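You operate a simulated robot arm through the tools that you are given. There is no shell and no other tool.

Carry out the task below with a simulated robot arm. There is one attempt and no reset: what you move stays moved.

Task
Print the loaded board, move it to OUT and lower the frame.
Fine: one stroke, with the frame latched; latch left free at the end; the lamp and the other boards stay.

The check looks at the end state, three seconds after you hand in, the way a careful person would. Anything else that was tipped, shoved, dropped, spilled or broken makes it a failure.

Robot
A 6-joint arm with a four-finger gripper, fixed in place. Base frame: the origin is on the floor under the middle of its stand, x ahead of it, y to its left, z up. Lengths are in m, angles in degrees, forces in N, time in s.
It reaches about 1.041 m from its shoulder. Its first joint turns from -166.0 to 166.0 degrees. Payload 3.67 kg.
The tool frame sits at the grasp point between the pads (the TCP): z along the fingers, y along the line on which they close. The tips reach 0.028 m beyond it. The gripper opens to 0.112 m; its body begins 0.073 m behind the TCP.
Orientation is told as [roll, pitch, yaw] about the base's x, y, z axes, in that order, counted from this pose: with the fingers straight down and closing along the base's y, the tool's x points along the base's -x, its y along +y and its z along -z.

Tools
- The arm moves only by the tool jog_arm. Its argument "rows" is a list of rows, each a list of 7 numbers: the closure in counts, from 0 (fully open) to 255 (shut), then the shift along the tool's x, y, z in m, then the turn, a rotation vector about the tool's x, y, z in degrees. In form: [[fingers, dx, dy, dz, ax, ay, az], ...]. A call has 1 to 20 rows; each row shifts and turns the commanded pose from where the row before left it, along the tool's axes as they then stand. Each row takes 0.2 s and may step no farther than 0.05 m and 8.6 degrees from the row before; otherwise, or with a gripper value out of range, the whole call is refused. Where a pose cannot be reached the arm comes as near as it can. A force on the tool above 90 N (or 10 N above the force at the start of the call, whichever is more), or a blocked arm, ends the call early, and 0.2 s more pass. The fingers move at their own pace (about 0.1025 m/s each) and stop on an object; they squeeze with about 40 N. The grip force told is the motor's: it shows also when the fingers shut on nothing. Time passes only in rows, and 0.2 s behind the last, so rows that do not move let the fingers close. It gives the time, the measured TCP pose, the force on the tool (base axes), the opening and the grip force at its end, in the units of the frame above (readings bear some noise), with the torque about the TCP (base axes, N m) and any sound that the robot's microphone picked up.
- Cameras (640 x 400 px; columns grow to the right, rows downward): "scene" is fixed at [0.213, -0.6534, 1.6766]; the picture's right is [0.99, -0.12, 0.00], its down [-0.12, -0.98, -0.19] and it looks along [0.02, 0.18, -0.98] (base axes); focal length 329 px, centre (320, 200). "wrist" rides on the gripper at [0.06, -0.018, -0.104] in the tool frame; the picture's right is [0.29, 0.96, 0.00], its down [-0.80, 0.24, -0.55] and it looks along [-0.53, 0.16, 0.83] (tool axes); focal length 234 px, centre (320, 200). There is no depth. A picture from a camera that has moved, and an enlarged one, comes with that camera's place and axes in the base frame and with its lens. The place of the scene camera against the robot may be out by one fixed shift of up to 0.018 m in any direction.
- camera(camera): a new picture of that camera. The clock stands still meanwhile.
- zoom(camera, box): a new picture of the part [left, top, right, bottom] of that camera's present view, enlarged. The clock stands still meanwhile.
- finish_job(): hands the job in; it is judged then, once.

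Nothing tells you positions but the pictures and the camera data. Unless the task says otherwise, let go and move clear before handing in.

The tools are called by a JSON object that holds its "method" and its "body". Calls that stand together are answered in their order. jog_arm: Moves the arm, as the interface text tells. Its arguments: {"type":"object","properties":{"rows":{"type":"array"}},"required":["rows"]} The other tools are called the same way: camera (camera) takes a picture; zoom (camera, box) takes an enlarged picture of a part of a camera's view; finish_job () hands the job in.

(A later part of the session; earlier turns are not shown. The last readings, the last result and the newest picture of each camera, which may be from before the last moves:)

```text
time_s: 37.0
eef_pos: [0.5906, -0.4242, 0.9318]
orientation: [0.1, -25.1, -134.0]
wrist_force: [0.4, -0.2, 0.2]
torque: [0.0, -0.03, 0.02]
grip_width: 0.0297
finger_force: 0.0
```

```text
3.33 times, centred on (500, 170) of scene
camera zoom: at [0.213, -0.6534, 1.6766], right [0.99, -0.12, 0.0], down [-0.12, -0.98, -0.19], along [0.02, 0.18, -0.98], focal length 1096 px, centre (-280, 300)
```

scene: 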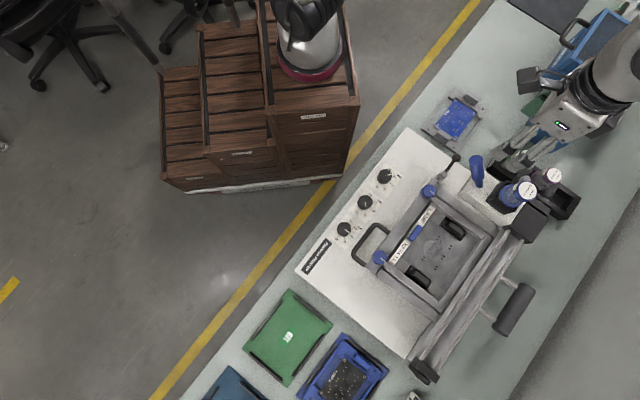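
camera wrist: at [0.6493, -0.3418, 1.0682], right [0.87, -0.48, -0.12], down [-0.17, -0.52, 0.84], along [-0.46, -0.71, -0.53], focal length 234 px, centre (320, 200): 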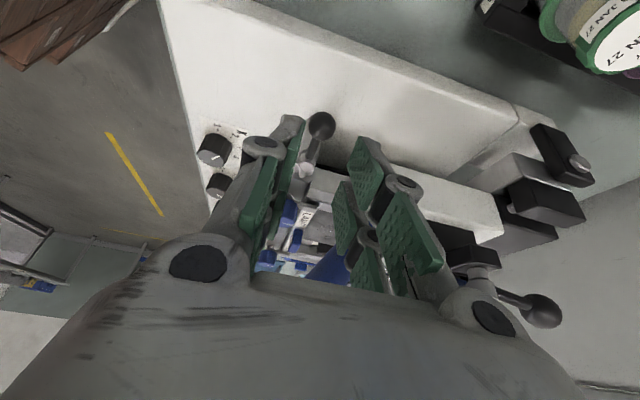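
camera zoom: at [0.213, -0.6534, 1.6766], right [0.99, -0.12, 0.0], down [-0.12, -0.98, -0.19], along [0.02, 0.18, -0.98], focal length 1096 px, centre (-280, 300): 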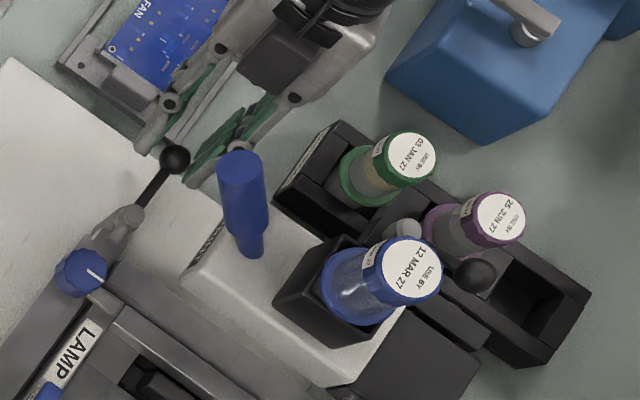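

Ball is caged without contact force. I'll swing it counter-clockwise around the hub, first five steps, keeping the tilt.

{"method": "jog_arm", "body": {"rows": [[187, -0.001, -0.01026, 0.0005, -3.34, 0, -7.16], [187, -0.001, -0.01026, 0.0005, -3.34, 0, -7.16], [187, -0.001, -0.01026, 0.0005, -3.34, 0, -7.16], [187, -0.001, -0.01026, 0.0005, -3.34, 0, -7.16], [187, -0.001, -0.01026, 0.0005, -3.34, 0, -7.16]]}}

{"method": "zoom", "body": {"camera": "wrist", "box": [220, 80, 420, 260]}}

{"method": "zoom", "body": {"camera": "scene", "box": [420, 110, 580, 230]}}

```text
time_s: 38.2
eef_pos: [0.5461, -0.4045, 0.9313]
orientation: [0.1, -25.2, -94.3]
wrist_force: [1.0, 0.1, -0.3]
torque: [-0.03, 0.0, -0.03]
grip_width: 0.0297
finger_force: 0.1
```

```text
2.22 times, centred on (320, 170) of wrist
camera zoom: at [0.5345, -0.3042, 0.9997], right [0.97, 0.19, -0.12], down [0.2, -0.5, 0.84], along [0.1, -0.84, -0.53], focal length 520 px, centre (320, 267)
```

zoom: 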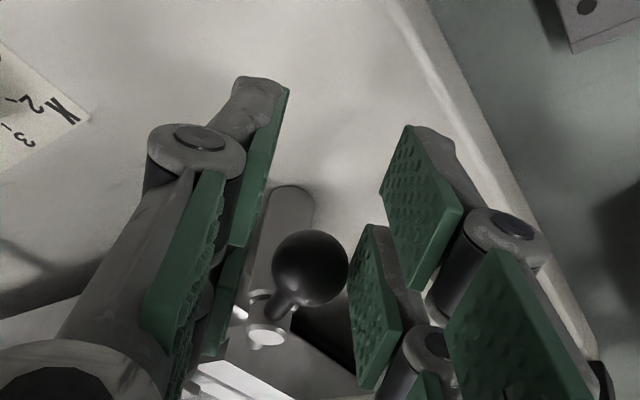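

```text
3.33 times, centred on (500, 170) of scene
camera zoom: at [0.213, -0.6534, 1.6766], right [0.99, -0.12, 0.0], down [-0.12, -0.98, -0.19], along [0.02, 0.18, -0.98], focal length 1096 px, centre (-280, 300)
```

zoom: 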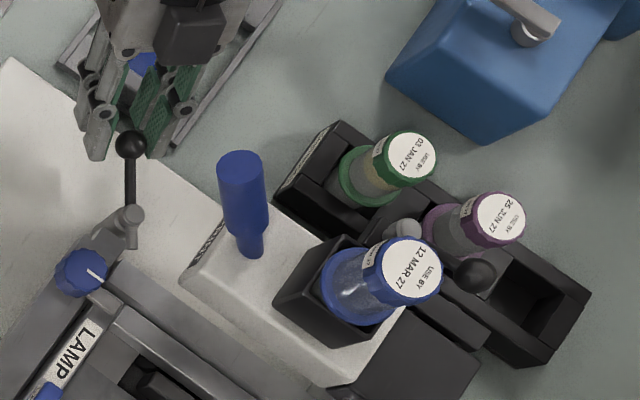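

Working well; the latch ball follows. I'll continue the swing to the free position.

{"method": "jog_arm", "body": {"rows": [[187, -0.001, -0.01026, 0.0005, -3.34, 0, -7.16], [187, -0.001, -0.01026, 0.0005, -3.34, 0, -7.16], [187, -0.001, -0.01026, 0.0005, -3.34, 0, -7.16], [187, -0.001, -0.01026, 0.0005, -3.34, 0, -7.16], [187, -0.001, -0.01026, 0.0005, -3.34, 0, -7.16], [187, -0.001, -0.01026, 0.0005, -3.34, 0, -7.16]]}}

{"method": "zoom", "body": {"camera": "wrist", "box": [220, 80, 420, 260]}}

{"method": "zoom", "body": {"camera": "scene", "box": [400, 110, 560, 230]}}

```text
time_s: 39.6
eef_pos: [0.5211, -0.4568, 0.9517]
orientation: [0.0, -25.0, -47.0]
wrist_force: [0.4, 0.5, 0.0]
torque: [0.02, 0.02, -0.05]
grip_width: 0.0296
finger_force: 0.0
out of reach, approached as far as the arm can: row 1, 2, 3, 4
```

```text
2.22 times, centred on (320, 170) of wrist
camera zoom: at [0.4401, -0.397, 1.02], right [0.52, 0.84, -0.12], down [0.51, -0.19, 0.84], along [0.68, -0.5, -0.53], focal length 520 px, centre (320, 267)
```

zoom: 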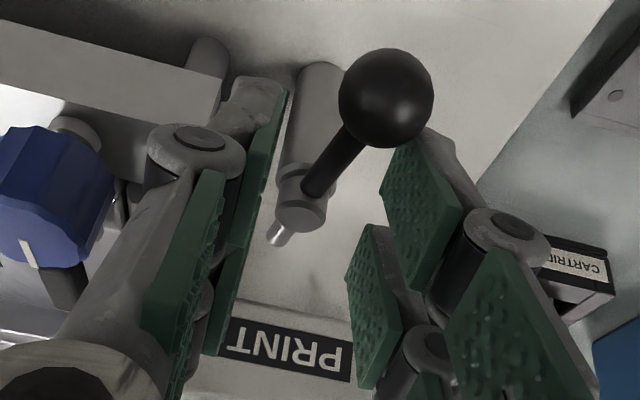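

```text
3.33 times, centred on (480, 170) of scene
camera zoom: at [0.213, -0.6534, 1.6766], right [0.99, -0.12, 0.0], down [-0.12, -0.98, -0.19], along [0.02, 0.18, -0.98], focal length 1096 px, centre (-213, 300)
```

zoom: 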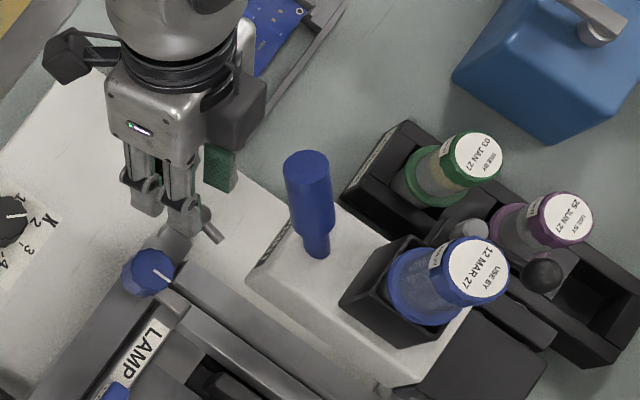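

The arm hit a reach limit with that tilt and slid in over the hub; the ball is at about 127°, some 10–15° short of its original free position, and nothing is under load. I'll rise, reduce the tilt and set up again over the ball.

{"method": "jog_arm", "body": {"rows": [[187, -0.0127, 0, -0.0272, 0, 0, 0], [187, -0.0169, 0, -0.03625, 0, 0, 0], [187, -0.0169, 0, -0.03625, 0, 0, 0], [187, 0, 0, 0, 0, 7.5, 0], [187, 0, 0, 0, 0, 7.5, 0], [187, 0.0213, 0.0018, -0.00375, 0, 0, 0], [187, 0.0212, 0.0018, -0.00375, 0, 0, 0]]}}

{"method": "zoom", "body": {"camera": "wrist", "box": [220, 60, 420, 260]}}

{"method": "zoom", "body": {"camera": "scene", "box": [400, 90, 560, 230]}}

```text
time_s: 41.2
eef_pos: [0.4834, -0.4239, 1.0448]
orientation: [1.8, -19.0, -47.0]
wrist_force: [-0.7, -0.9, -0.6]
torque: [0.02, 0.01, 0.01]
grip_width: 0.0302
finger_force: 0.1
out of reach, approached as far as the arm can: row 4, 5
```

```text
2.00 times, centred on (320, 160) of wrist
camera zoom: at [0.4067, -0.3719, 1.1225], right [0.51, 0.86, -0.07], down [0.55, -0.27, 0.79], along [0.66, -0.44, -0.61], focal length 468 px, centre (320, 280)
```

zoom: 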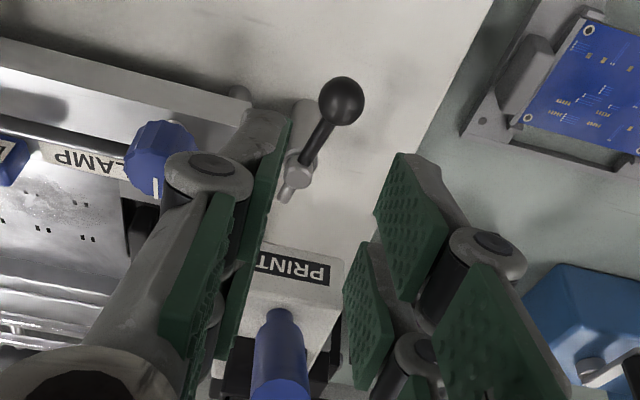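

```text
2.86 times, centred on (480, 160) of scene
camera zoom: at [0.213, -0.6534, 1.6766], right [0.99, -0.12, 0.0], down [-0.12, -0.98, -0.19], along [0.02, 0.18, -0.98], focal length 940 px, centre (-137, 314)
```

zoom: 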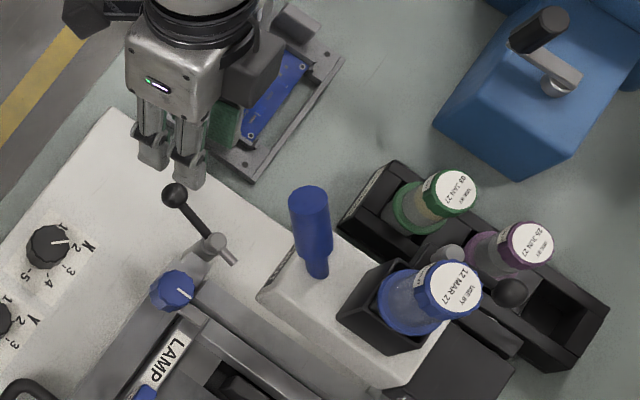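

The latch ball is about 9° from its original rest. I'll bring the hand back to vertical, checking how the arm follows.

{"method": "jog_arm", "body": {"rows": [[187, 0, 0, -0.01, 0, 5, 0], [187, 0, 0, -0.01, 0, 5, 0]]}}

{"method": "zoom", "body": {"camera": "wrist", "box": [220, 60, 420, 260]}}

```text
time_s: 41.8
eef_pos: [0.4614, -0.4231, 1.0315]
orientation: [5.2, -12.0, -46.9]
wrist_force: [0.1, 1.0, 0.5]
torque: [-0.04, 0.02, -0.02]
grip_width: 0.03
finger_force: 0.0
out of reach, approached as far as the arm can: row 1, 2
```

```text
2.00 times, centred on (320, 160) of wrist
camera zoom: at [0.387, -0.3835, 1.1184], right [0.49, 0.87, 0.03], down [0.59, -0.35, 0.73], along [0.64, -0.34, -0.69], focal length 468 px, centre (320, 280)
```

zoom: 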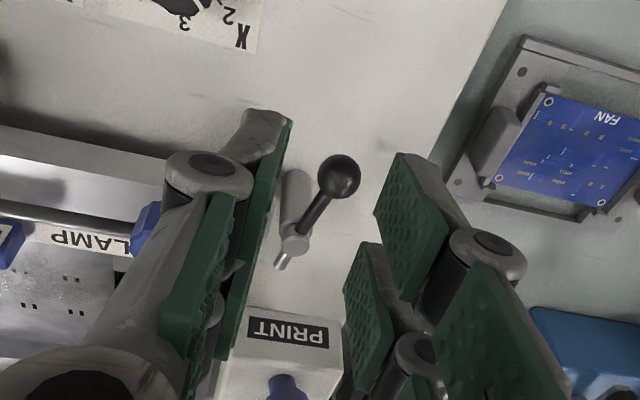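

The arm is against a joint limit in this region. I'll go up to get free of it before straightening the hand.

{"method": "jog_arm", "body": {"rows": [[187, 0, 0, -0.04, 0, 0, 0], [187, 0, 0, -0.04, 0, 0, 0], [187, 0, 0, -0.04, 0, 0, 0]]}}

{"method": "camera", "body": {"camera": "scene"}}

```text
time_s: 42.6
eef_pos: [0.4271, -0.4155, 1.1302]
orientation: [7.0, -13.6, -47.1]
wrist_force: [0.3, -1.2, 0.9]
torque: [0.0, 0.0, 0.0]
grip_width: 0.0298
finger_force: 0.0
out of reach, approached as far as the arm can: row 1, 2, 3
```

```text
taken
```

scene: 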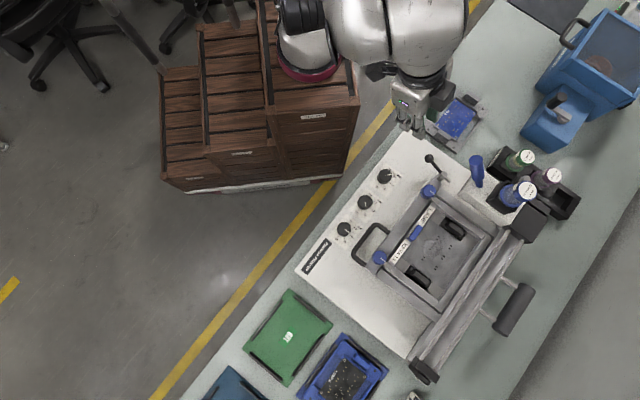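

The hand was leaning back toward the robot's own base, which folds the elbow too far. I'll straighten the hand while moving away from the base.

{"method": "jog_arm", "body": {"rows": [[187, -0.02, 0, -0.01, 3.5, 6, 0], [187, -0.02, 0, -0.01, 3.5, 6, 0]]}}

```text
time_s: 43.2
eef_pos: [0.4292, -0.4294, 1.1247]
orientation: [8.1, -12.2, -47.1]
wrist_force: [0.0, 0.0, -0.2]
torque: [-0.05, 0.01, 0.02]
grip_width: 0.0299
finger_force: 0.1
out of reach, approached as far as the arm can: row 1, 2
```

I'll undo that last twist and move to a place where this upright pose was reachable before (around (0.59,-0.43,1.2)).

{"method": "jog_arm", "body": {"rows": [[187, 0, 0, 0, -3.5, -6, 0], [187, 0, 0, 0, -3.5, -6, 0], [187, -0.029, 0.0235, 0, 0, 0, 0], [187, -0.029, 0.0235, 0, 0, 0, 0], [187, -0.029, 0.0235, 0, 0, 0, 0], [187, 0, 0, 0, 0, 0, 0]]}}

{"method": "camera", "body": {"camera": "scene"}}

```text
time_s: 44.6
eef_pos: [0.5276, -0.4431, 1.1796]
orientation: [15.9, -23.9, -49.6]
wrist_force: [0.5, 0.1, -0.2]
torque: [0.0, -0.03, -0.03]
grip_width: 0.0298
finger_force: 0.1
```

```text
taken
```

scene: 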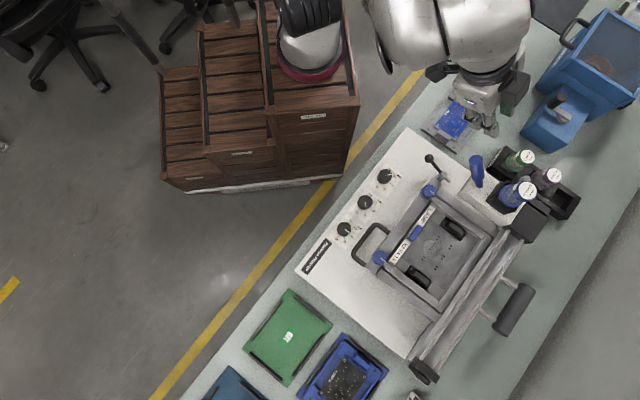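

Good, the arm is free again, only tilted. Now I'll remove the roll and pitch to stand the hand upright.

{"method": "jog_arm", "body": {"rows": [[187, 0, 0, 0, 7.95, 0, 0], [187, 0, 0, 0, 7.95, 0, 0], [187, 0, 0, 0, 0, 7.97, 0], [187, 0, 0, 0, 0, 7.97, 0], [187, 0, 0, 0, 0, 7.97, 0], [187, 0, 0, 0, 0, 0, 0]]}}

{"method": "camera", "body": {"camera": "wrist"}}

{"method": "camera", "body": {"camera": "scene"}}

```text
time_s: 46.0
eef_pos: [0.5112, -0.4464, 1.149]
orientation: [13.6, -6.2, -47.5]
wrist_force: [0.0, 0.8, -0.1]
torque: [-0.01, -0.04, -0.01]
grip_width: 0.0298
finger_force: 0.0
out of reach, approached as far as the arm can: row 2, 3, 4, 5
```

```text
taken
camera wrist: at [0.4318, -0.4218, 1.2384], right [0.48, 0.86, 0.19], down [0.57, -0.47, 0.68], along [0.67, -0.21, -0.71], focal length 234 px, centre (320, 200)
```

wrist: 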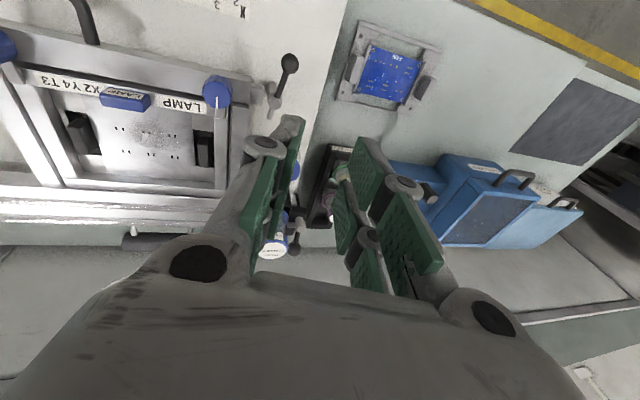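

```text
taken
```

scene: 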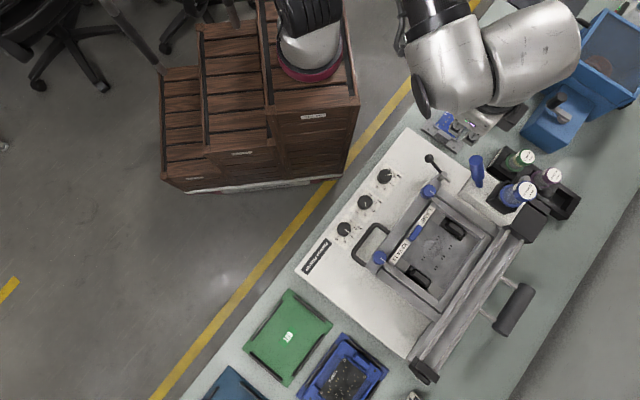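

Nearly upright; I'll take out the remaining roll and pitch.

{"method": "jog_arm", "body": {"rows": [[187, 0, 0, 0, 6.8, 0, 0], [187, 0, 0, 0, 6.8, 0, 0], [187, 0, 0, 0, 0, 6.2, 0], [187, 0, 0, 0, 0, 0, 0]]}}

{"method": "camera", "body": {"camera": "scene"}}

```text
time_s: 47.0
eef_pos: [0.5169, -0.4435, 1.1418]
orientation: [16.1, -1.9, -46.6]
wrist_force: [-0.7, -0.2, -0.1]
torque: [-0.04, 0.04, 0.01]
grip_width: 0.0298
finger_force: 0.1
out of reach, approached as far as the arm can: row 1, 2, 3
```

```text
taken
```

scene: 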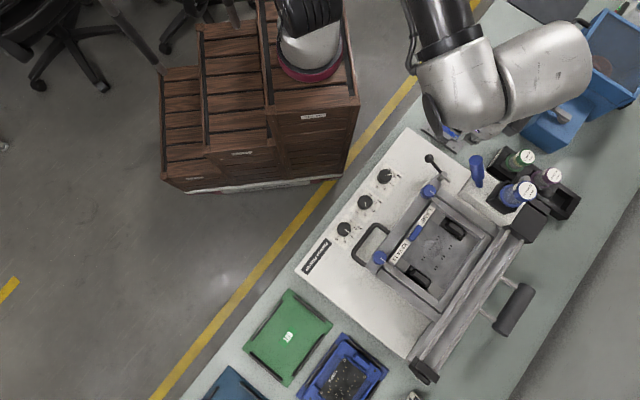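

The wrist is still limited here. I'll move to the open area over the printer's left side, where the upright pose was easy, and straighten there.

{"method": "jog_arm", "body": {"rows": [[187, 0, -0.0364, -0.0183, 0, 0, 0], [187, 0, -0.0364, -0.0183, 0, 0, 0], [187, 0, -0.0364, -0.0183, 0, 0, 0], [187, 0, -0.0364, -0.0183, 0, 0, 0], [187, 0, -0.0364, -0.0183, 0, 0, 0], [187, 0, -0.0364, -0.0183, 0, 0, 0]]}}

{"method": "camera", "body": {"camera": "scene"}}

```text
time_s: 48.4
eef_pos: [0.3664, -0.6018, 1.1767]
orientation: [18.7, -4.5, -47.3]
wrist_force: [0.9, 0.3, 1.0]
torque: [-0.06, 0.04, 0.0]
grip_width: 0.0299
finger_force: 0.0
out of reach, approached as far as the arm can: row 2, 3, 4, 5
```

```text
taken
```

scene: 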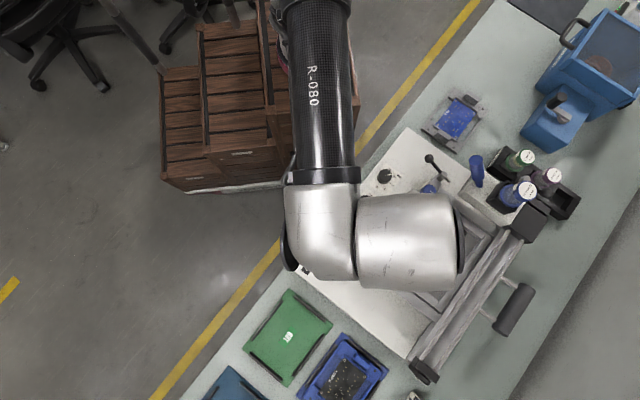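

The wrist appears to have flipped into a second configuration whose limits block the upright pose. I'll retrace the way I came (back to the right, re-tilt, turn outward) at a safe height to get back to the original configuration.

{"method": "jog_arm", "body": {"rows": [[187, 0, 0.0387, 0.0043, 0, 0, 0], [187, 0, 0.0387, 0.0043, 0, 0, 0], [187, 0, 0.0387, 0.0043, 0, 0, 0], [187, 0, 0.0387, 0.0043, 0, 0, 0], [187, 0, 0.0387, 0.0043, 0, -6.5, 0], [187, 0, 0.0387, 0.0043, 0, -6.5, 0], [187, 0, 0, 0, 0, -6.5, 0]]}}

{"method": "camera", "body": {"camera": "scene"}}

```text
time_s: 50.0
eef_pos: [0.5321, -0.4466, 1.2241]
orientation: [19.7, -22.5, -53.7]
wrist_force: [1.0, -1.2, -0.3]
torque: [0.01, 0.0, 0.02]
grip_width: 0.0299
finger_force: 0.0
```

```text
taken
```

scene: 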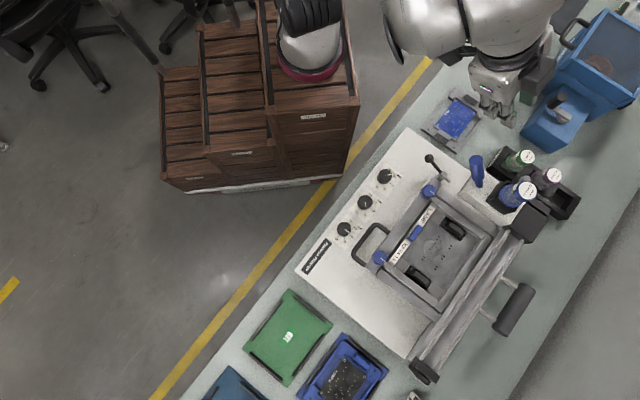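

Reached without complaint. Now I turn the hand outward (yaw toward −134°) keeping the tilt.

{"method": "jog_arm", "body": {"rows": [[187, 0, 0, 0, 3.06, -2.49, 6.96], [187, 0, 0, 0, 3.06, -2.49, 6.96], [187, 0, 0, 0, 3.06, -2.49, 6.96], [187, 0, 0, 0, 3.06, -2.49, 6.96], [187, 0, 0, 0, 3.06, -2.49, 6.96], [187, 0, 0, 0, 3.06, -2.49, 6.96], [187, 0, 0, 0, 3.06, -2.49, 6.96], [187, 0, 0, 0, 3.06, -2.49, 6.96], [187, 0, 0, 0, 3.06, -2.49, 6.96], [187, 0, 0, 0, 3.06, -2.49, 6.96]]}}

{"method": "camera", "body": {"camera": "scene"}}

```text
time_s: 52.2
eef_pos: [0.1935, -0.4334, 1.1431]
orientation: [20.4, -22.3, -133.2]
wrist_force: [-1.0, -0.2, -0.5]
torque: [0.02, -0.04, -0.01]
grip_width: 0.03
finger_force: 0.0
out of reach, approached as far as the arm can: row 4, 5, 6, 7, 8, 9, 10
```

```text
taken
```

scene: 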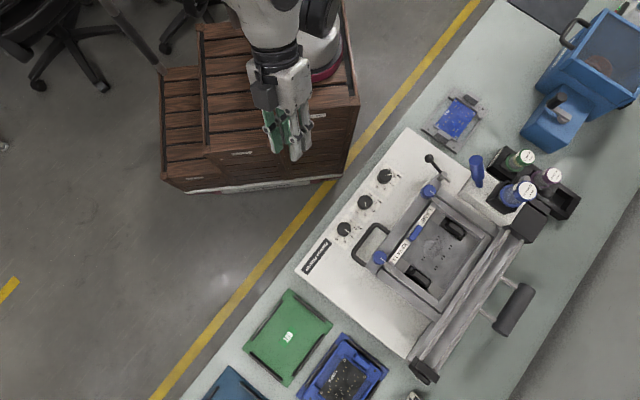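

The hand turned but the arm had to swing toward its base to do so, so a wrist joint is at its end. Over this free floor area I'll try to bring the hand upright.

{"method": "jog_arm", "body": {"rows": [[187, 0, 0, 0, 6.8, 0, 0], [187, 0, 0, 0, 6.8, 0, 0], [187, 0, 0, 0, 6.8, 0, 0], [187, 0, 0, 0, 0, 7.4, 0], [187, 0, 0, 0, 0, 7.4, 0], [187, 0, 0, 0, 0, 7.4, 0]]}}

{"method": "camera", "body": {"camera": "scene"}}

```text
time_s: 53.6
eef_pos: [0.1567, -0.4122, 1.1258]
orientation: [14.3, -0.8, -128.5]
wrist_force: [0.9, -0.5, 0.2]
torque: [-0.02, 0.05, 0.01]
grip_width: 0.0301
finger_force: 0.0
out of reach, approached as far as the arm can: row 1, 2, 3, 4, 5, 6
```

```text
taken
```

scene: 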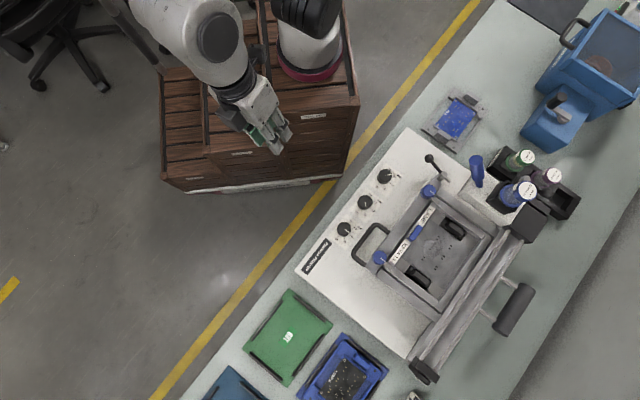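

I'll rotate the hand the other way (yaw back toward 0) to move the wrist joint away from its end.

{"method": "jog_arm", "body": {"rows": [[187, 0, 0, -0.01, 0, 0, -8], [187, 0, 0, -0.01, 0, 0, -8], [187, 0, 0, -0.01, 0, 0, -8], [187, 0, 0, -0.01, 0, 0, -8], [187, 0, 0, -0.01, 0, 0, -8], [187, 0, 0, -0.01, 0, 0, -8], [187, 0, 0, -0.01, 0, 0, -8], [187, 0, 0, -0.01, 0, 0, -8]]}}

{"method": "camera", "body": {"camera": "scene"}}

```text
time_s: 55.4
eef_pos: [0.1461, -0.4108, 1.153]
orientation: [5.5, -13.8, -64.7]
wrist_force: [-0.3, 0.5, 0.4]
torque: [0.01, -0.01, 0.02]
grip_width: 0.0299
finger_force: 0.0
out of reach, approached as far as the arm can: row 1, 2, 3, 4, 5, 6, 7
```

```text
taken
```

scene: 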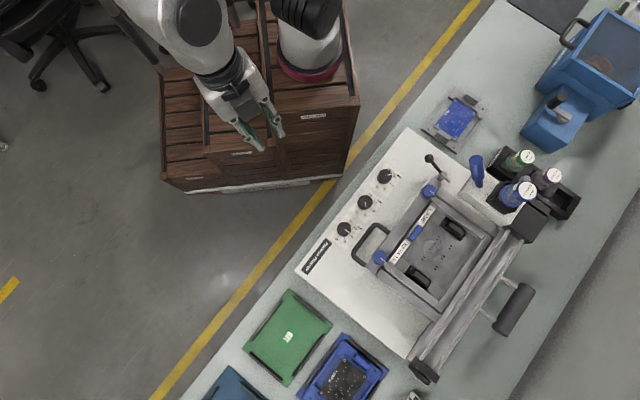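

The hand's lean has a fixed limit in this flipped configuration; I need to flip it back by tilting the fingers outward past the forearm line and returning straight. First I look around here for free space.

{"method": "camera", "body": {"camera": "wrist"}}

{"method": "zoom", "body": {"camera": "scene", "box": [100, 0, 380, 200]}}

```text
taken
camera wrist: at [0.0861, -0.3469, 1.237], right [0.73, 0.68, 0.02], down [0.44, -0.5, 0.75], along [0.52, -0.54, -0.66], focal length 234 px, centre (320, 200)
```

wrist: 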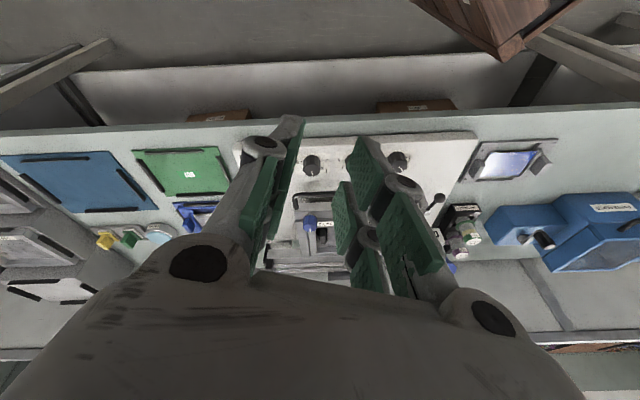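

```text
2.00 times, centred on (240, 100) of scene
camera zoom: at [0.213, -0.6534, 1.6766], right [0.99, -0.12, 0.0], down [-0.12, -0.98, -0.19], along [0.02, 0.18, -0.98], focal length 658 px, centre (480, 400)
```

zoom: 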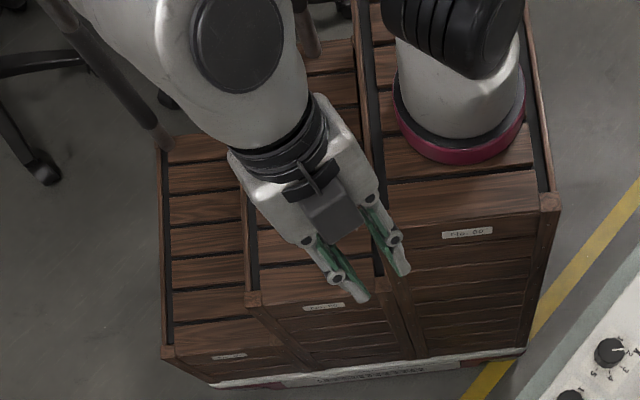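

I'll move to the robot's initial spot (0.105,-0.57,1.29) with the current lean, to compare the arm's shape with the start picture.

{"method": "jog_arm", "body": {"rows": [[187, 0, 0, -0.04, 0, 0, 0], [187, 0, 0, -0.04, 0, 0, 0], [187, 0, 0, -0.04, 0, 0, 0], [187, -0.03, -0.03, 0, 0, 0, 0], [187, -0.03, -0.03, 0, 0, 0, 0], [187, -0.03, -0.03, 0, 0, 0, 0]]}}

{"method": "camera", "body": {"camera": "scene"}}

```text
time_s: 56.8
eef_pos: [0.0811, -0.5085, 1.281]
orientation: [6.1, -15.0, -65.0]
wrist_force: [0.3, 0.4, 1.0]
torque: [-0.07, 0.06, -0.03]
grip_width: 0.0298
finger_force: 0.0
```

```text
taken
```

scene: 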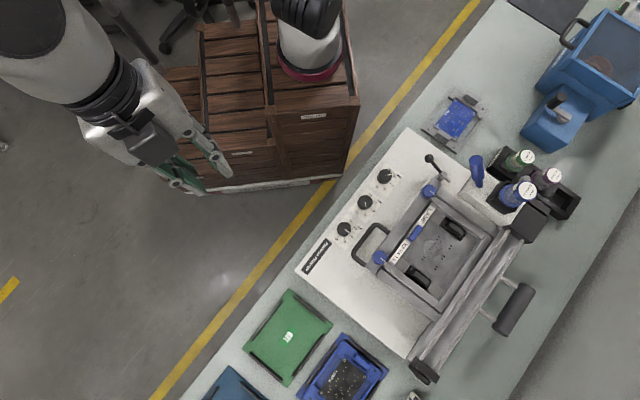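

Now I try to stand the hand upright here.

{"method": "jog_arm", "body": {"rows": [[187, 0, 0, 0, 3, 7.4, 0], [187, 0, 0, 0, 3, 7.4, 0], [187, 0, 0, 0, 0, 0, 0]]}}

{"method": "camera", "body": {"camera": "scene"}}

```text
time_s: 57.6
eef_pos: [0.082, -0.5092, 1.2812]
orientation: [6.1, -14.9, -65.0]
wrist_force: [0.2, -0.1, -0.6]
torque: [-0.05, -0.04, 0.03]
grip_width: 0.03
finger_force: 0.0
out of reach, approached as far as the arm can: row 1, 2
```

```text
taken
```

scene: 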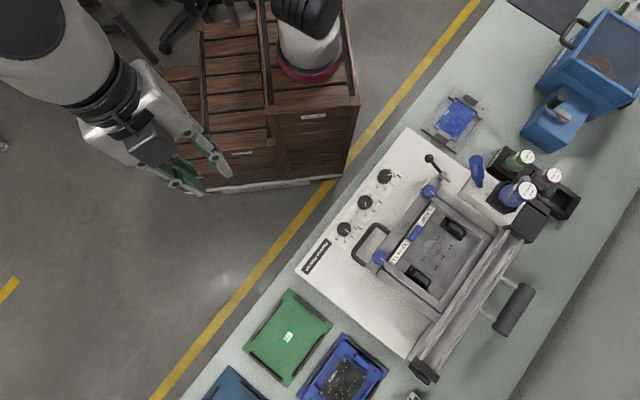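

Stuck at the limit there. I'll go lower over the free floor strip (not over the bench), where the forearm hangs steeper, and tilt the fingers outward past the forearm direction to undo the flip.

{"method": "jog_arm", "body": {"rows": [[187, 0.0103, -0.0041, 0.0384, 0, 0, 0], [187, 0.0103, -0.0041, 0.0384, 0, 0, 0], [187, 0.0103, -0.0041, 0.0384, 0, 0, 0], [187, 0.0103, -0.0041, 0.0384, 0, 0, 0], [187, 0.0103, -0.0041, 0.0384, 0, 0, 0], [187, 0.0103, -0.0041, 0.0384, 0, 0, 0]]}}

{"method": "camera", "body": {"camera": "scene"}}

```text
time_s: 59.0
eef_pos: [0.0834, -0.5088, 1.0412]
orientation: [6.1, -15.0, -64.9]
wrist_force: [0.5, 0.2, 1.0]
torque: [-0.03, 0.01, -0.02]
grip_width: 0.0301
finger_force: 0.1
```

```text
taken
```

scene: 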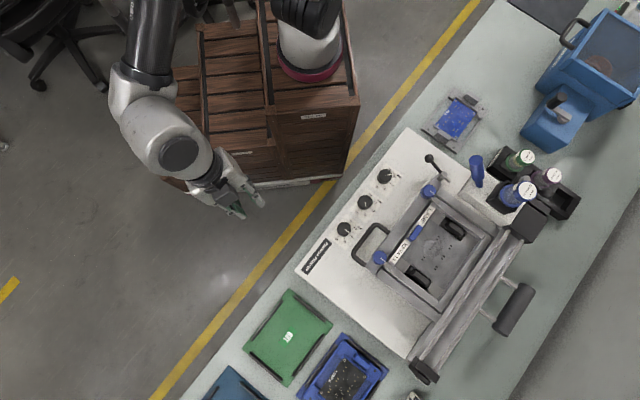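

{"method": "zoom", "body": {"camera": "scene", "box": [80, 0, 360, 220]}}

```text
1.82 times, centred on (220, 110) of scene
camera zoom: at [0.213, -0.6534, 1.6766], right [0.99, -0.12, 0.0], down [-0.12, -0.98, -0.19], along [0.02, 0.18, -0.98], focal length 598 px, centre (502, 364)
```

zoom: 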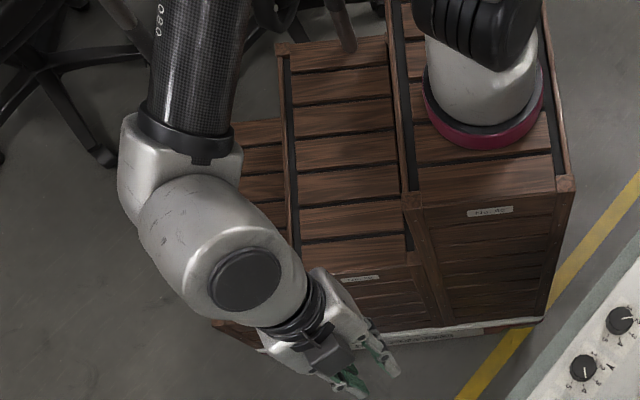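

My model: the forearm-roll joint stops about 28° short in this flipped wrist state. I'll swing the hand around the forearm axis to the outer side in controlled steps over the free floor, holding the wrist centre in place.

{"method": "jog_arm", "body": {"rows": [[187, -0.0283, -0.0174, 0, 3.69, -6.0, 0], [187, -0.0283, -0.0174, 0, 3.69, -6.0, 0], [187, -0.0302, -0.0213, 0, 4.53, -6.41, 0], [187, -0.0302, -0.0213, 0, 4.53, -6.41, 0]]}}

{"method": "zoom", "body": {"camera": "scene", "box": [60, 0, 380, 260]}}

```text
time_s: 60.0
eef_pos: [0.0552, -0.6337, 1.0902]
orientation: [-11.1, -39.8, -63.8]
wrist_force: [-0.2, 0.6, 0.0]
torque: [-0.02, 0.0, 0.0]
grip_width: 0.0299
finger_force: 0.2
```

```text
1.54 times, centred on (220, 130) of scene
camera zoom: at [0.213, -0.6534, 1.6766], right [0.99, -0.12, 0.0], down [-0.12, -0.98, -0.19], along [0.02, 0.18, -0.98], focal length 506 px, centre (474, 308)
```

zoom: 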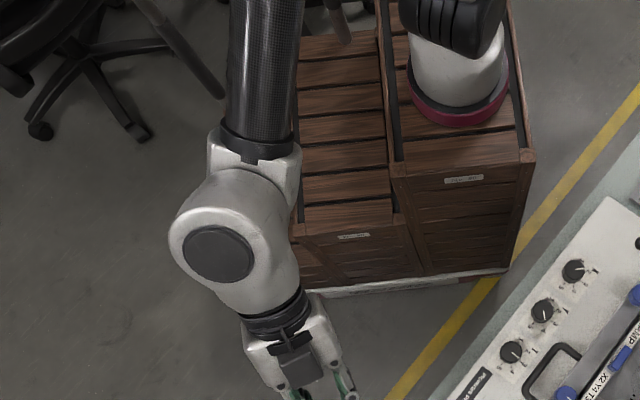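

Good, reached as planned. I'll continue around to the outer side.

{"method": "jog_arm", "body": {"rows": [[187, -0.012, -0.0304, 0, 6.46, -2.55, 0], [187, -0.012, -0.0304, 0, 6.46, -2.55, 0], [187, 0.0099, -0.0236, 0, 5.0, 2.1, 0], [187, 0.0099, -0.0236, 0, 5.0, 2.1, 0]]}}

{"method": "zoom", "body": {"camera": "scene", "box": [60, 0, 380, 260]}}

```text
time_s: 61.0
eef_pos: [-0.0452, -0.6627, 1.1179]
orientation: [-33.6, -40.8, -64.6]
wrist_force: [-0.5, -0.3, -0.6]
torque: [-0.04, -0.03, 0.05]
grip_width: 0.0297
finger_force: 0.0
```

```text
1.54 times, centred on (220, 130) of scene
camera zoom: at [0.213, -0.6534, 1.6766], right [0.99, -0.12, 0.0], down [-0.12, -0.98, -0.19], along [0.02, 0.18, -0.98], focal length 506 px, centre (474, 308)
```

zoom: 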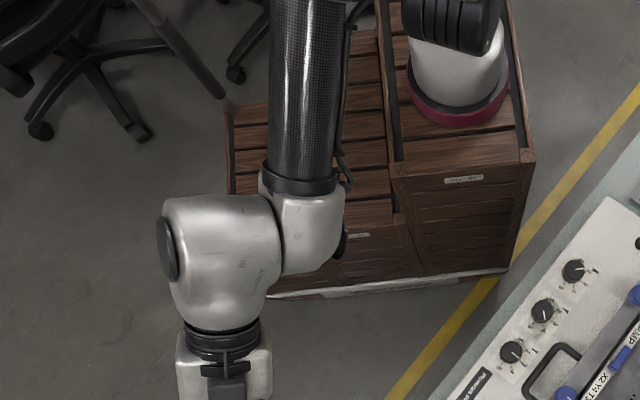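

The wrist is now on the proper (original) side of the forearm. I'll bring the hand straight back through the forearm line toward vertical.

{"method": "jog_arm", "body": {"rows": [[187, 0.029, 0.0185, 0, -3.93, 6.15, 0], [187, 0.029, 0.0185, 0, -3.93, 6.15, 0], [187, 0.029, 0.0185, 0, -3.93, 6.15, 0], [187, 0.029, 0.0185, 0, -3.93, 6.15, 0]]}}

{"method": "zoom", "body": {"camera": "scene", "box": [60, 0, 380, 260]}}

```text
time_s: 62.0
eef_pos: [-0.0101, -0.5619, 1.0288]
orientation: [-11.9, -18.6, -75.5]
wrist_force: [0.0, 0.6, -0.6]
torque: [-0.03, 0.01, 0.0]
grip_width: 0.0299
finger_force: 0.0
```

```text
1.54 times, centred on (220, 130) of scene
camera zoom: at [0.213, -0.6534, 1.6766], right [0.99, -0.12, 0.0], down [-0.12, -0.98, -0.19], along [0.02, 0.18, -0.98], focal length 506 px, centre (474, 308)
```

zoom: 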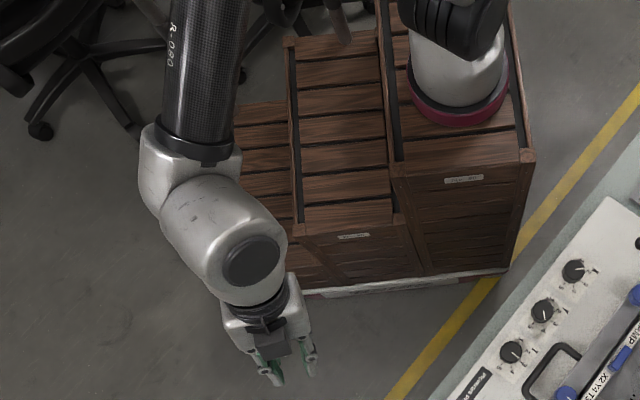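

The wrist passed around the other side this time. I'll try continuing to vertical from here, since the roll joint may have more room on this side.

{"method": "jog_arm", "body": {"rows": [[187, 0.029, 0.0185, 0, -3.93, 6.15, 0], [187, 0.029, 0.0185, 0, -3.93, 6.15, 0], [187, 0.029, 0.0185, 0, -3.93, 6.15, 0]]}}

{"method": "zoom", "body": {"camera": "scene", "box": [60, 0, 380, 260]}}

```text
time_s: 62.8
eef_pos: [0.0101, -0.4696, 0.9705]
orientation: [-0.3, -11.0, -76.6]
wrist_force: [-1.0, -0.3, 0.2]
torque: [-0.03, 0.0, 0.01]
grip_width: 0.03
finger_force: 0.0
out of reach, approached as far as the arm can: row 1, 2, 3
```

```text
1.54 times, centred on (220, 130) of scene
camera zoom: at [0.213, -0.6534, 1.6766], right [0.99, -0.12, 0.0], down [-0.12, -0.98, -0.19], along [0.02, 0.18, -0.98], focal length 506 px, centre (474, 308)
```

zoom: 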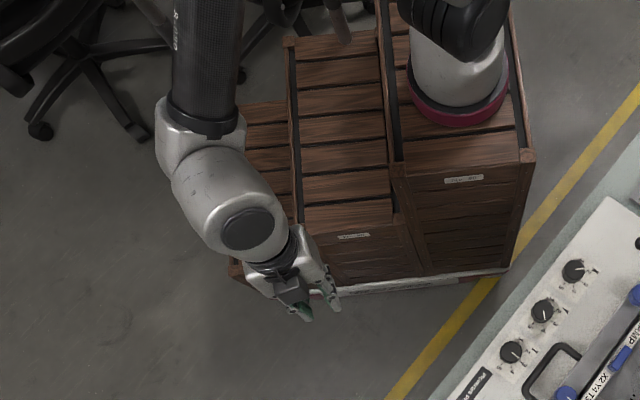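

The solver swung back around one side, meaning I passed slightly to the left of the forearm line. I'll repeat the manoeuvre aiming more to the right, then check before crossing.

{"method": "jog_arm", "body": {"rows": [[187, -0.0287, 0.0101, -0.0276, 0, 0, 0], [187, -0.0287, 0.0101, -0.0276, 0, 0, 0], [187, -0.033, -0.0075, 0, 1.78, -7.87, 0], [187, -0.033, -0.0075, 0, 1.78, -7.87, 0], [187, -0.0301, -0.0188, 0, 4.49, -7.18, 0], [187, -0.0301, -0.0188, 0, 4.49, -7.18, 0], [187, -0.0108, -0.0293, 0, 7.0, -2.59, 0], [187, -0.0108, -0.0293, 0, 7.0, -2.59, 0], [187, 0.0112, -0.0227, 0, 5.42, 2.67, 0], [187, 0.0112, -0.0227, 0, 5.42, 2.67, 0]]}}

{"method": "zoom", "body": {"camera": "scene", "box": [0, 0, 320, 260]}}

```text
time_s: 65.0
eef_pos: [-0.0506, -0.6322, 1.0974]
orientation: [-37.4, -46.0, -69.8]
wrist_force: [-0.2, -0.5, -0.5]
torque: [0.0, 0.01, -0.02]
grip_width: 0.0299
finger_force: 0.1
out of reach, approached as far as the arm can: row 1, 2, 9, 10
```

```text
1.54 times, centred on (160, 130) of scene
camera zoom: at [0.213, -0.6534, 1.6766], right [0.99, -0.12, 0.0], down [-0.12, -0.98, -0.19], along [0.02, 0.18, -0.98], focal length 506 px, centre (566, 308)
```

zoom: 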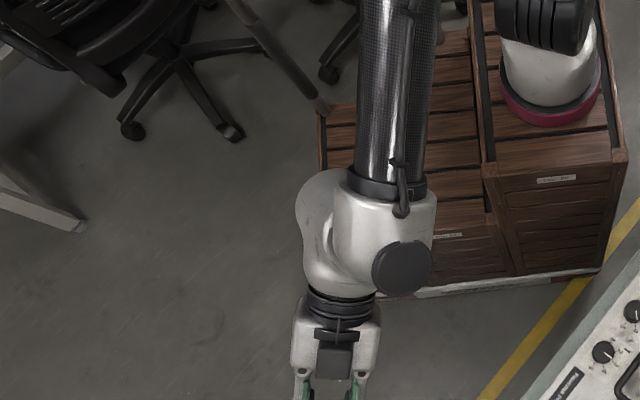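

Now both sides are bracketed: the forearm line lies between the two attempts (about 52° inward lean at heading ~71°). I'll centre on the outer side of it and look again.

{"method": "jog_arm", "body": {"rows": [[187, -0.0218, 0.0184, 0, -4.39, -5.2, 0], [187, 0, 0, 0, 0, 0, 0]]}}

{"method": "zoom", "body": {"camera": "scene", "box": [0, 0, 320, 260]}}

```text
time_s: 65.6
eef_pos: [-0.0283, -0.6481, 1.1045]
orientation: [-36.5, -50.1, -65.1]
wrist_force: [0.9, 0.0, 0.1]
torque: [-0.01, -0.05, 0.0]
grip_width: 0.0299
finger_force: 0.1
```

```text
1.54 times, centred on (160, 130) of scene
camera zoom: at [0.213, -0.6534, 1.6766], right [0.99, -0.12, 0.0], down [-0.12, -0.98, -0.19], along [0.02, 0.18, -0.98], focal length 506 px, centre (566, 308)
```

zoom: 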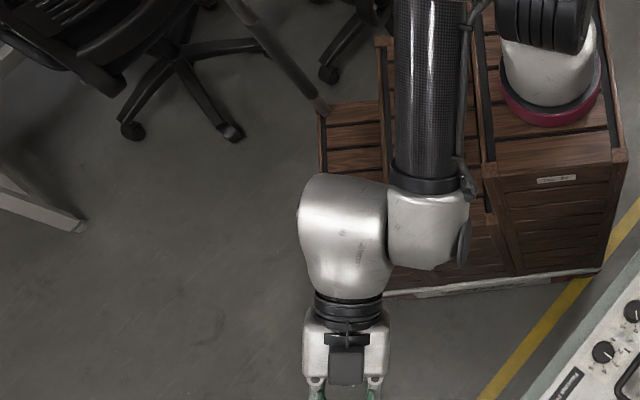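

The joint axis now looks level, so the hand lies in the forearm's plane. I'll cross straight through with one large step and check which side the wrist ends on.

{"method": "jog_arm", "body": {"rows": [[187, 0.0113, 0.0056, 0, -1.33, 2.69, 0], [187, 0.0319, 0.0158, 0, -3.78, 7.61, 0], [187, 0.0319, 0.0158, 0, -3.78, 7.61, 0]]}}

{"method": "zoom", "body": {"camera": "scene", "box": [0, 0, 320, 260]}}

```text
time_s: 66.4
eef_pos: [-0.0142, -0.6066, 1.0426]
orientation: [-20.6, -35.3, -76.4]
wrist_force: [0.7, -0.1, -0.8]
torque: [0.01, 0.02, -0.02]
grip_width: 0.0301
finger_force: 0.0
out of reach, approached as far as the arm can: row 3
```

```text
1.54 times, centred on (160, 130) of scene
camera zoom: at [0.213, -0.6534, 1.6766], right [0.99, -0.12, 0.0], down [-0.12, -0.98, -0.19], along [0.02, 0.18, -0.98], focal length 506 px, centre (566, 308)
```

zoom: 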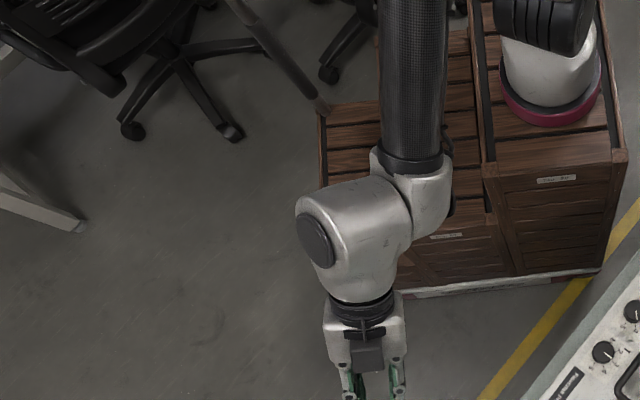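

I can't yet tell which side it took; one more step inward will show it.

{"method": "jog_arm", "body": {"rows": [[187, 0.0319, 0.0158, 0, -3.78, 7.61, 0]]}}

{"method": "zoom", "body": {"camera": "scene", "box": [0, 0, 320, 260]}}

```text
time_s: 66.8
eef_pos: [-0.0086, -0.6043, 1.0377]
orientation: [-17.3, -32.7, -77.2]
wrist_force: [0.5, -0.3, 0.2]
torque: [-0.01, 0.04, 0.0]
grip_width: 0.0299
finger_force: 0.0
out of reach, approached as far as the arm can: row 1
```

```text
1.54 times, centred on (160, 130) of scene
camera zoom: at [0.213, -0.6534, 1.6766], right [0.99, -0.12, 0.0], down [-0.12, -0.98, -0.19], along [0.02, 0.18, -0.98], focal length 506 px, centre (566, 308)
```

zoom: 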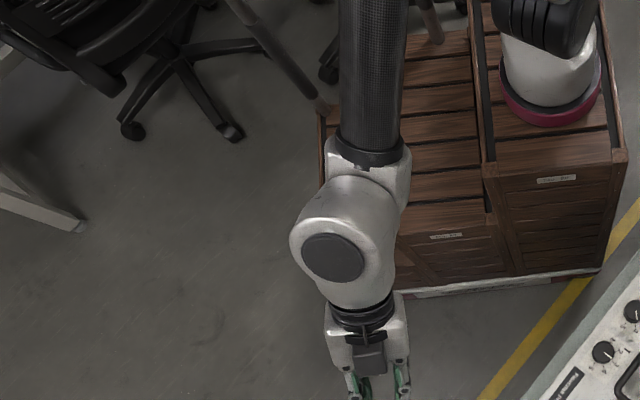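

It is swinging left again. I'll bracket: go back out and come in along a line clearly to the right, to see whether it swings the other way (where the roll joint may have more room).

{"method": "jog_arm", "body": {"rows": [[187, -0.0256, -0.0119, 0, 2.84, -6.12, 0], [187, -0.0256, -0.0119, 0, 2.84, -6.12, 0], [187, 0, 0, 0, 0, 0, 0], [187, 0.0084, -0.0232, 0, 5.55, 2.0, 0], [187, 0.0084, -0.0232, 0, 5.55, 2.0, 0], [187, 0, 0, 0, 0, 0, 0]]}}

{"method": "zoom", "body": {"camera": "scene", "box": [0, 0, 320, 260]}}

```text
time_s: 68.2
eef_pos: [-0.0295, -0.6442, 1.0772]
orientation: [-28.8, -43.7, -71.3]
wrist_force: [0.3, 0.1, 0.1]
torque: [-0.01, 0.0, 0.0]
grip_width: 0.03
finger_force: 0.0
out of reach, approached as far as the arm can: row 4, 5
```

```text
1.54 times, centred on (160, 130) of scene
camera zoom: at [0.213, -0.6534, 1.6766], right [0.99, -0.12, 0.0], down [-0.12, -0.98, -0.19], along [0.02, 0.18, -0.98], focal length 506 px, centre (566, 308)
```

zoom: 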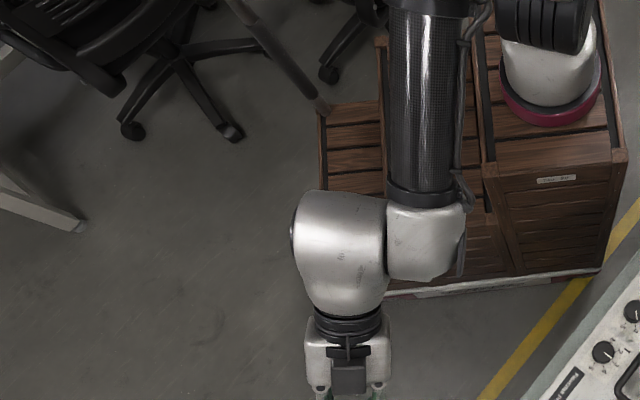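

Lesson learned: the flip happens when the roll joint is pressed against its end and the hand is then pushed past the forearm line on the far side. I'll return to that end position and do exactly this in reverse.

{"method": "jog_arm", "body": {"rows": [[187, 0.0043, 0.0314, 0, -7.5, 1.03, 0], [187, 0.0043, 0.0314, 0, -7.5, 1.03, 0], [187, 0.0043, 0.0314, 0, -7.5, 1.03, 0], [187, 0.0289, 0.0155, 0, -3.7, 6.9, 0], [187, 0.0289, 0.0155, 0, -3.7, 6.9, 0], [187, 0.0233, 0.0139, 0, -3.33, 5.55, 0], [187, 0.0233, 0.0139, 0, -3.33, 5.55, 0]]}}

{"method": "zoom", "body": {"camera": "scene", "box": [0, 0, 320, 260]}}

```text
time_s: 69.8
eef_pos: [0.0875, -0.5265, 0.9902]
orientation: [8.7, -15.7, -71.9]
wrist_force: [0.7, 0.4, 0.3]
torque: [0.02, 0.01, 0.04]
grip_width: 0.0298
finger_force: 0.1
```

```text
1.54 times, centred on (160, 130) of scene
camera zoom: at [0.213, -0.6534, 1.6766], right [0.99, -0.12, 0.0], down [-0.12, -0.98, -0.19], along [0.02, 0.18, -0.98], focal length 506 px, centre (566, 308)
```

zoom: 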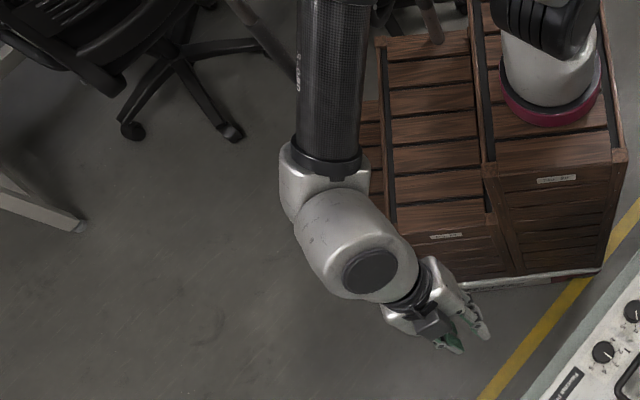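

At the roll end again (lean 18° at heading 138°). Now I push the hand along toward the forearm line from this side.

{"method": "jog_arm", "body": {"rows": [[187, -0.013, -0.0303, 0, 7.23, -3.11, 0], [187, -0.013, -0.0303, 0, 7.23, -3.11, 0], [187, -0.013, -0.0303, 0, 7.23, -3.11, 0]]}}

{"method": "zoom", "body": {"camera": "scene", "box": [0, 0, 320, 260]}}

```text
time_s: 70.6
eef_pos: [0.0108, -0.5931, 1.0008]
orientation: [-13.5, -25.2, -71.5]
wrist_force: [-0.7, -0.4, 0.1]
torque: [0.0, -0.02, 0.0]
grip_width: 0.03
finger_force: 0.1
```

```text
1.54 times, centred on (160, 130) of scene
camera zoom: at [0.213, -0.6534, 1.6766], right [0.99, -0.12, 0.0], down [-0.12, -0.98, -0.19], along [0.02, 0.18, -0.98], focal length 506 px, centre (566, 308)
```

zoom: 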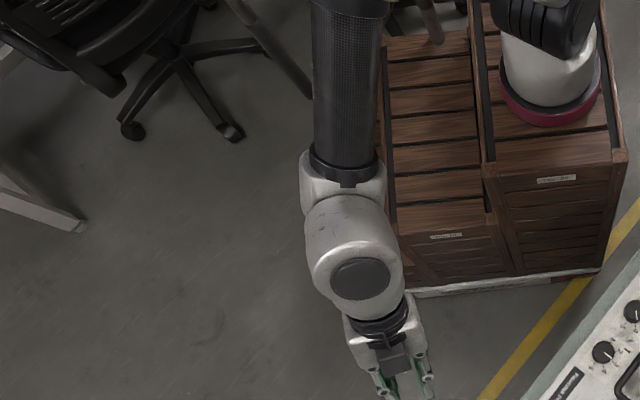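

The forearm line is now just to the right of the hand direction. I'll push across on the inner side, where the roll joint is blocked, so the wrist must flip back.

{"method": "jog_arm", "body": {"rows": [[187, 0.0331, -0.0121, 0, 2.89, 7.9, 0]]}}

{"method": "zoom", "body": {"camera": "scene", "box": [0, 0, 320, 260]}}

```text
time_s: 71.0
eef_pos: [-0.0103, -0.5627, 0.9862]
orientation: [-15.4, -18.0, -73.4]
wrist_force: [0.4, -0.2, -0.4]
torque: [0.0, 0.06, 0.0]
grip_width: 0.0297
finger_force: 0.0
out of reach, approached as far as the arm can: row 1
```

```text
1.54 times, centred on (160, 130) of scene
camera zoom: at [0.213, -0.6534, 1.6766], right [0.99, -0.12, 0.0], down [-0.12, -0.98, -0.19], along [0.02, 0.18, -0.98], focal length 506 px, centre (566, 308)
```

zoom: 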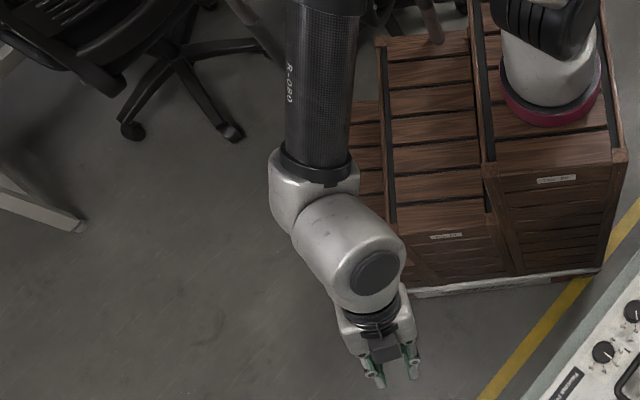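

The roll joint is at its end and the hand close to the forearm line; I push further to the right.

{"method": "jog_arm", "body": {"rows": [[187, 0.0013, -0.0323, 0, 7.7, 0.3, 0]]}}

{"method": "zoom", "body": {"camera": "scene", "box": [0, 0, 320, 260]}}

```text
time_s: 71.4
eef_pos: [-0.0528, -0.5551, 0.9842]
orientation: [-22.8, -18.9, -72.9]
wrist_force: [-0.8, -0.2, -1.4]
torque: [-0.03, 0.02, -0.01]
grip_width: 0.0299
finger_force: 0.0
out of reach, approached as far as the arm can: row 1
```

```text
1.54 times, centred on (160, 130) of scene
camera zoom: at [0.213, -0.6534, 1.6766], right [0.99, -0.12, 0.0], down [-0.12, -0.98, -0.19], along [0.02, 0.18, -0.98], focal length 506 px, centre (566, 308)
```

zoom: 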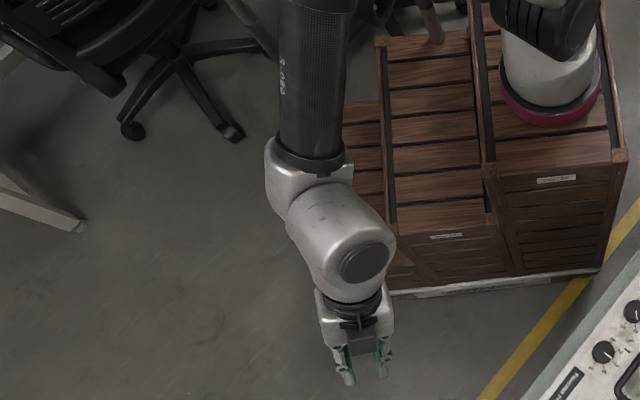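

It followed with the roll joint fixed, so the bend joint is crossing. One more push the same way.

{"method": "jog_arm", "body": {"rows": [[187, -0.0047, -0.032, 0, 7.64, -1.11, 0]]}}

{"method": "zoom", "body": {"camera": "scene", "box": [0, 0, 320, 260]}}

```text
time_s: 71.8
eef_pos: [-0.0754, -0.5634, 0.9947]
orientation: [-29.2, -20.7, -71.7]
wrist_force: [0.3, 0.5, -0.4]
torque: [-0.03, -0.06, 0.05]
grip_width: 0.0301
finger_force: 0.1
out of reach, approached as far as the arm can: row 1
```

```text
1.54 times, centred on (160, 130) of scene
camera zoom: at [0.213, -0.6534, 1.6766], right [0.99, -0.12, 0.0], down [-0.12, -0.98, -0.19], along [0.02, 0.18, -0.98], focal length 506 px, centre (566, 308)
```

zoom: 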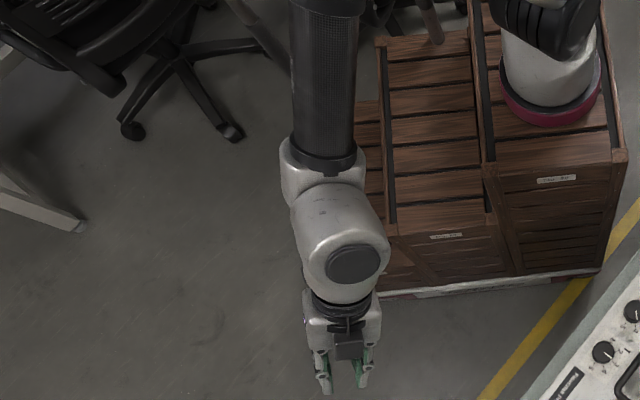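

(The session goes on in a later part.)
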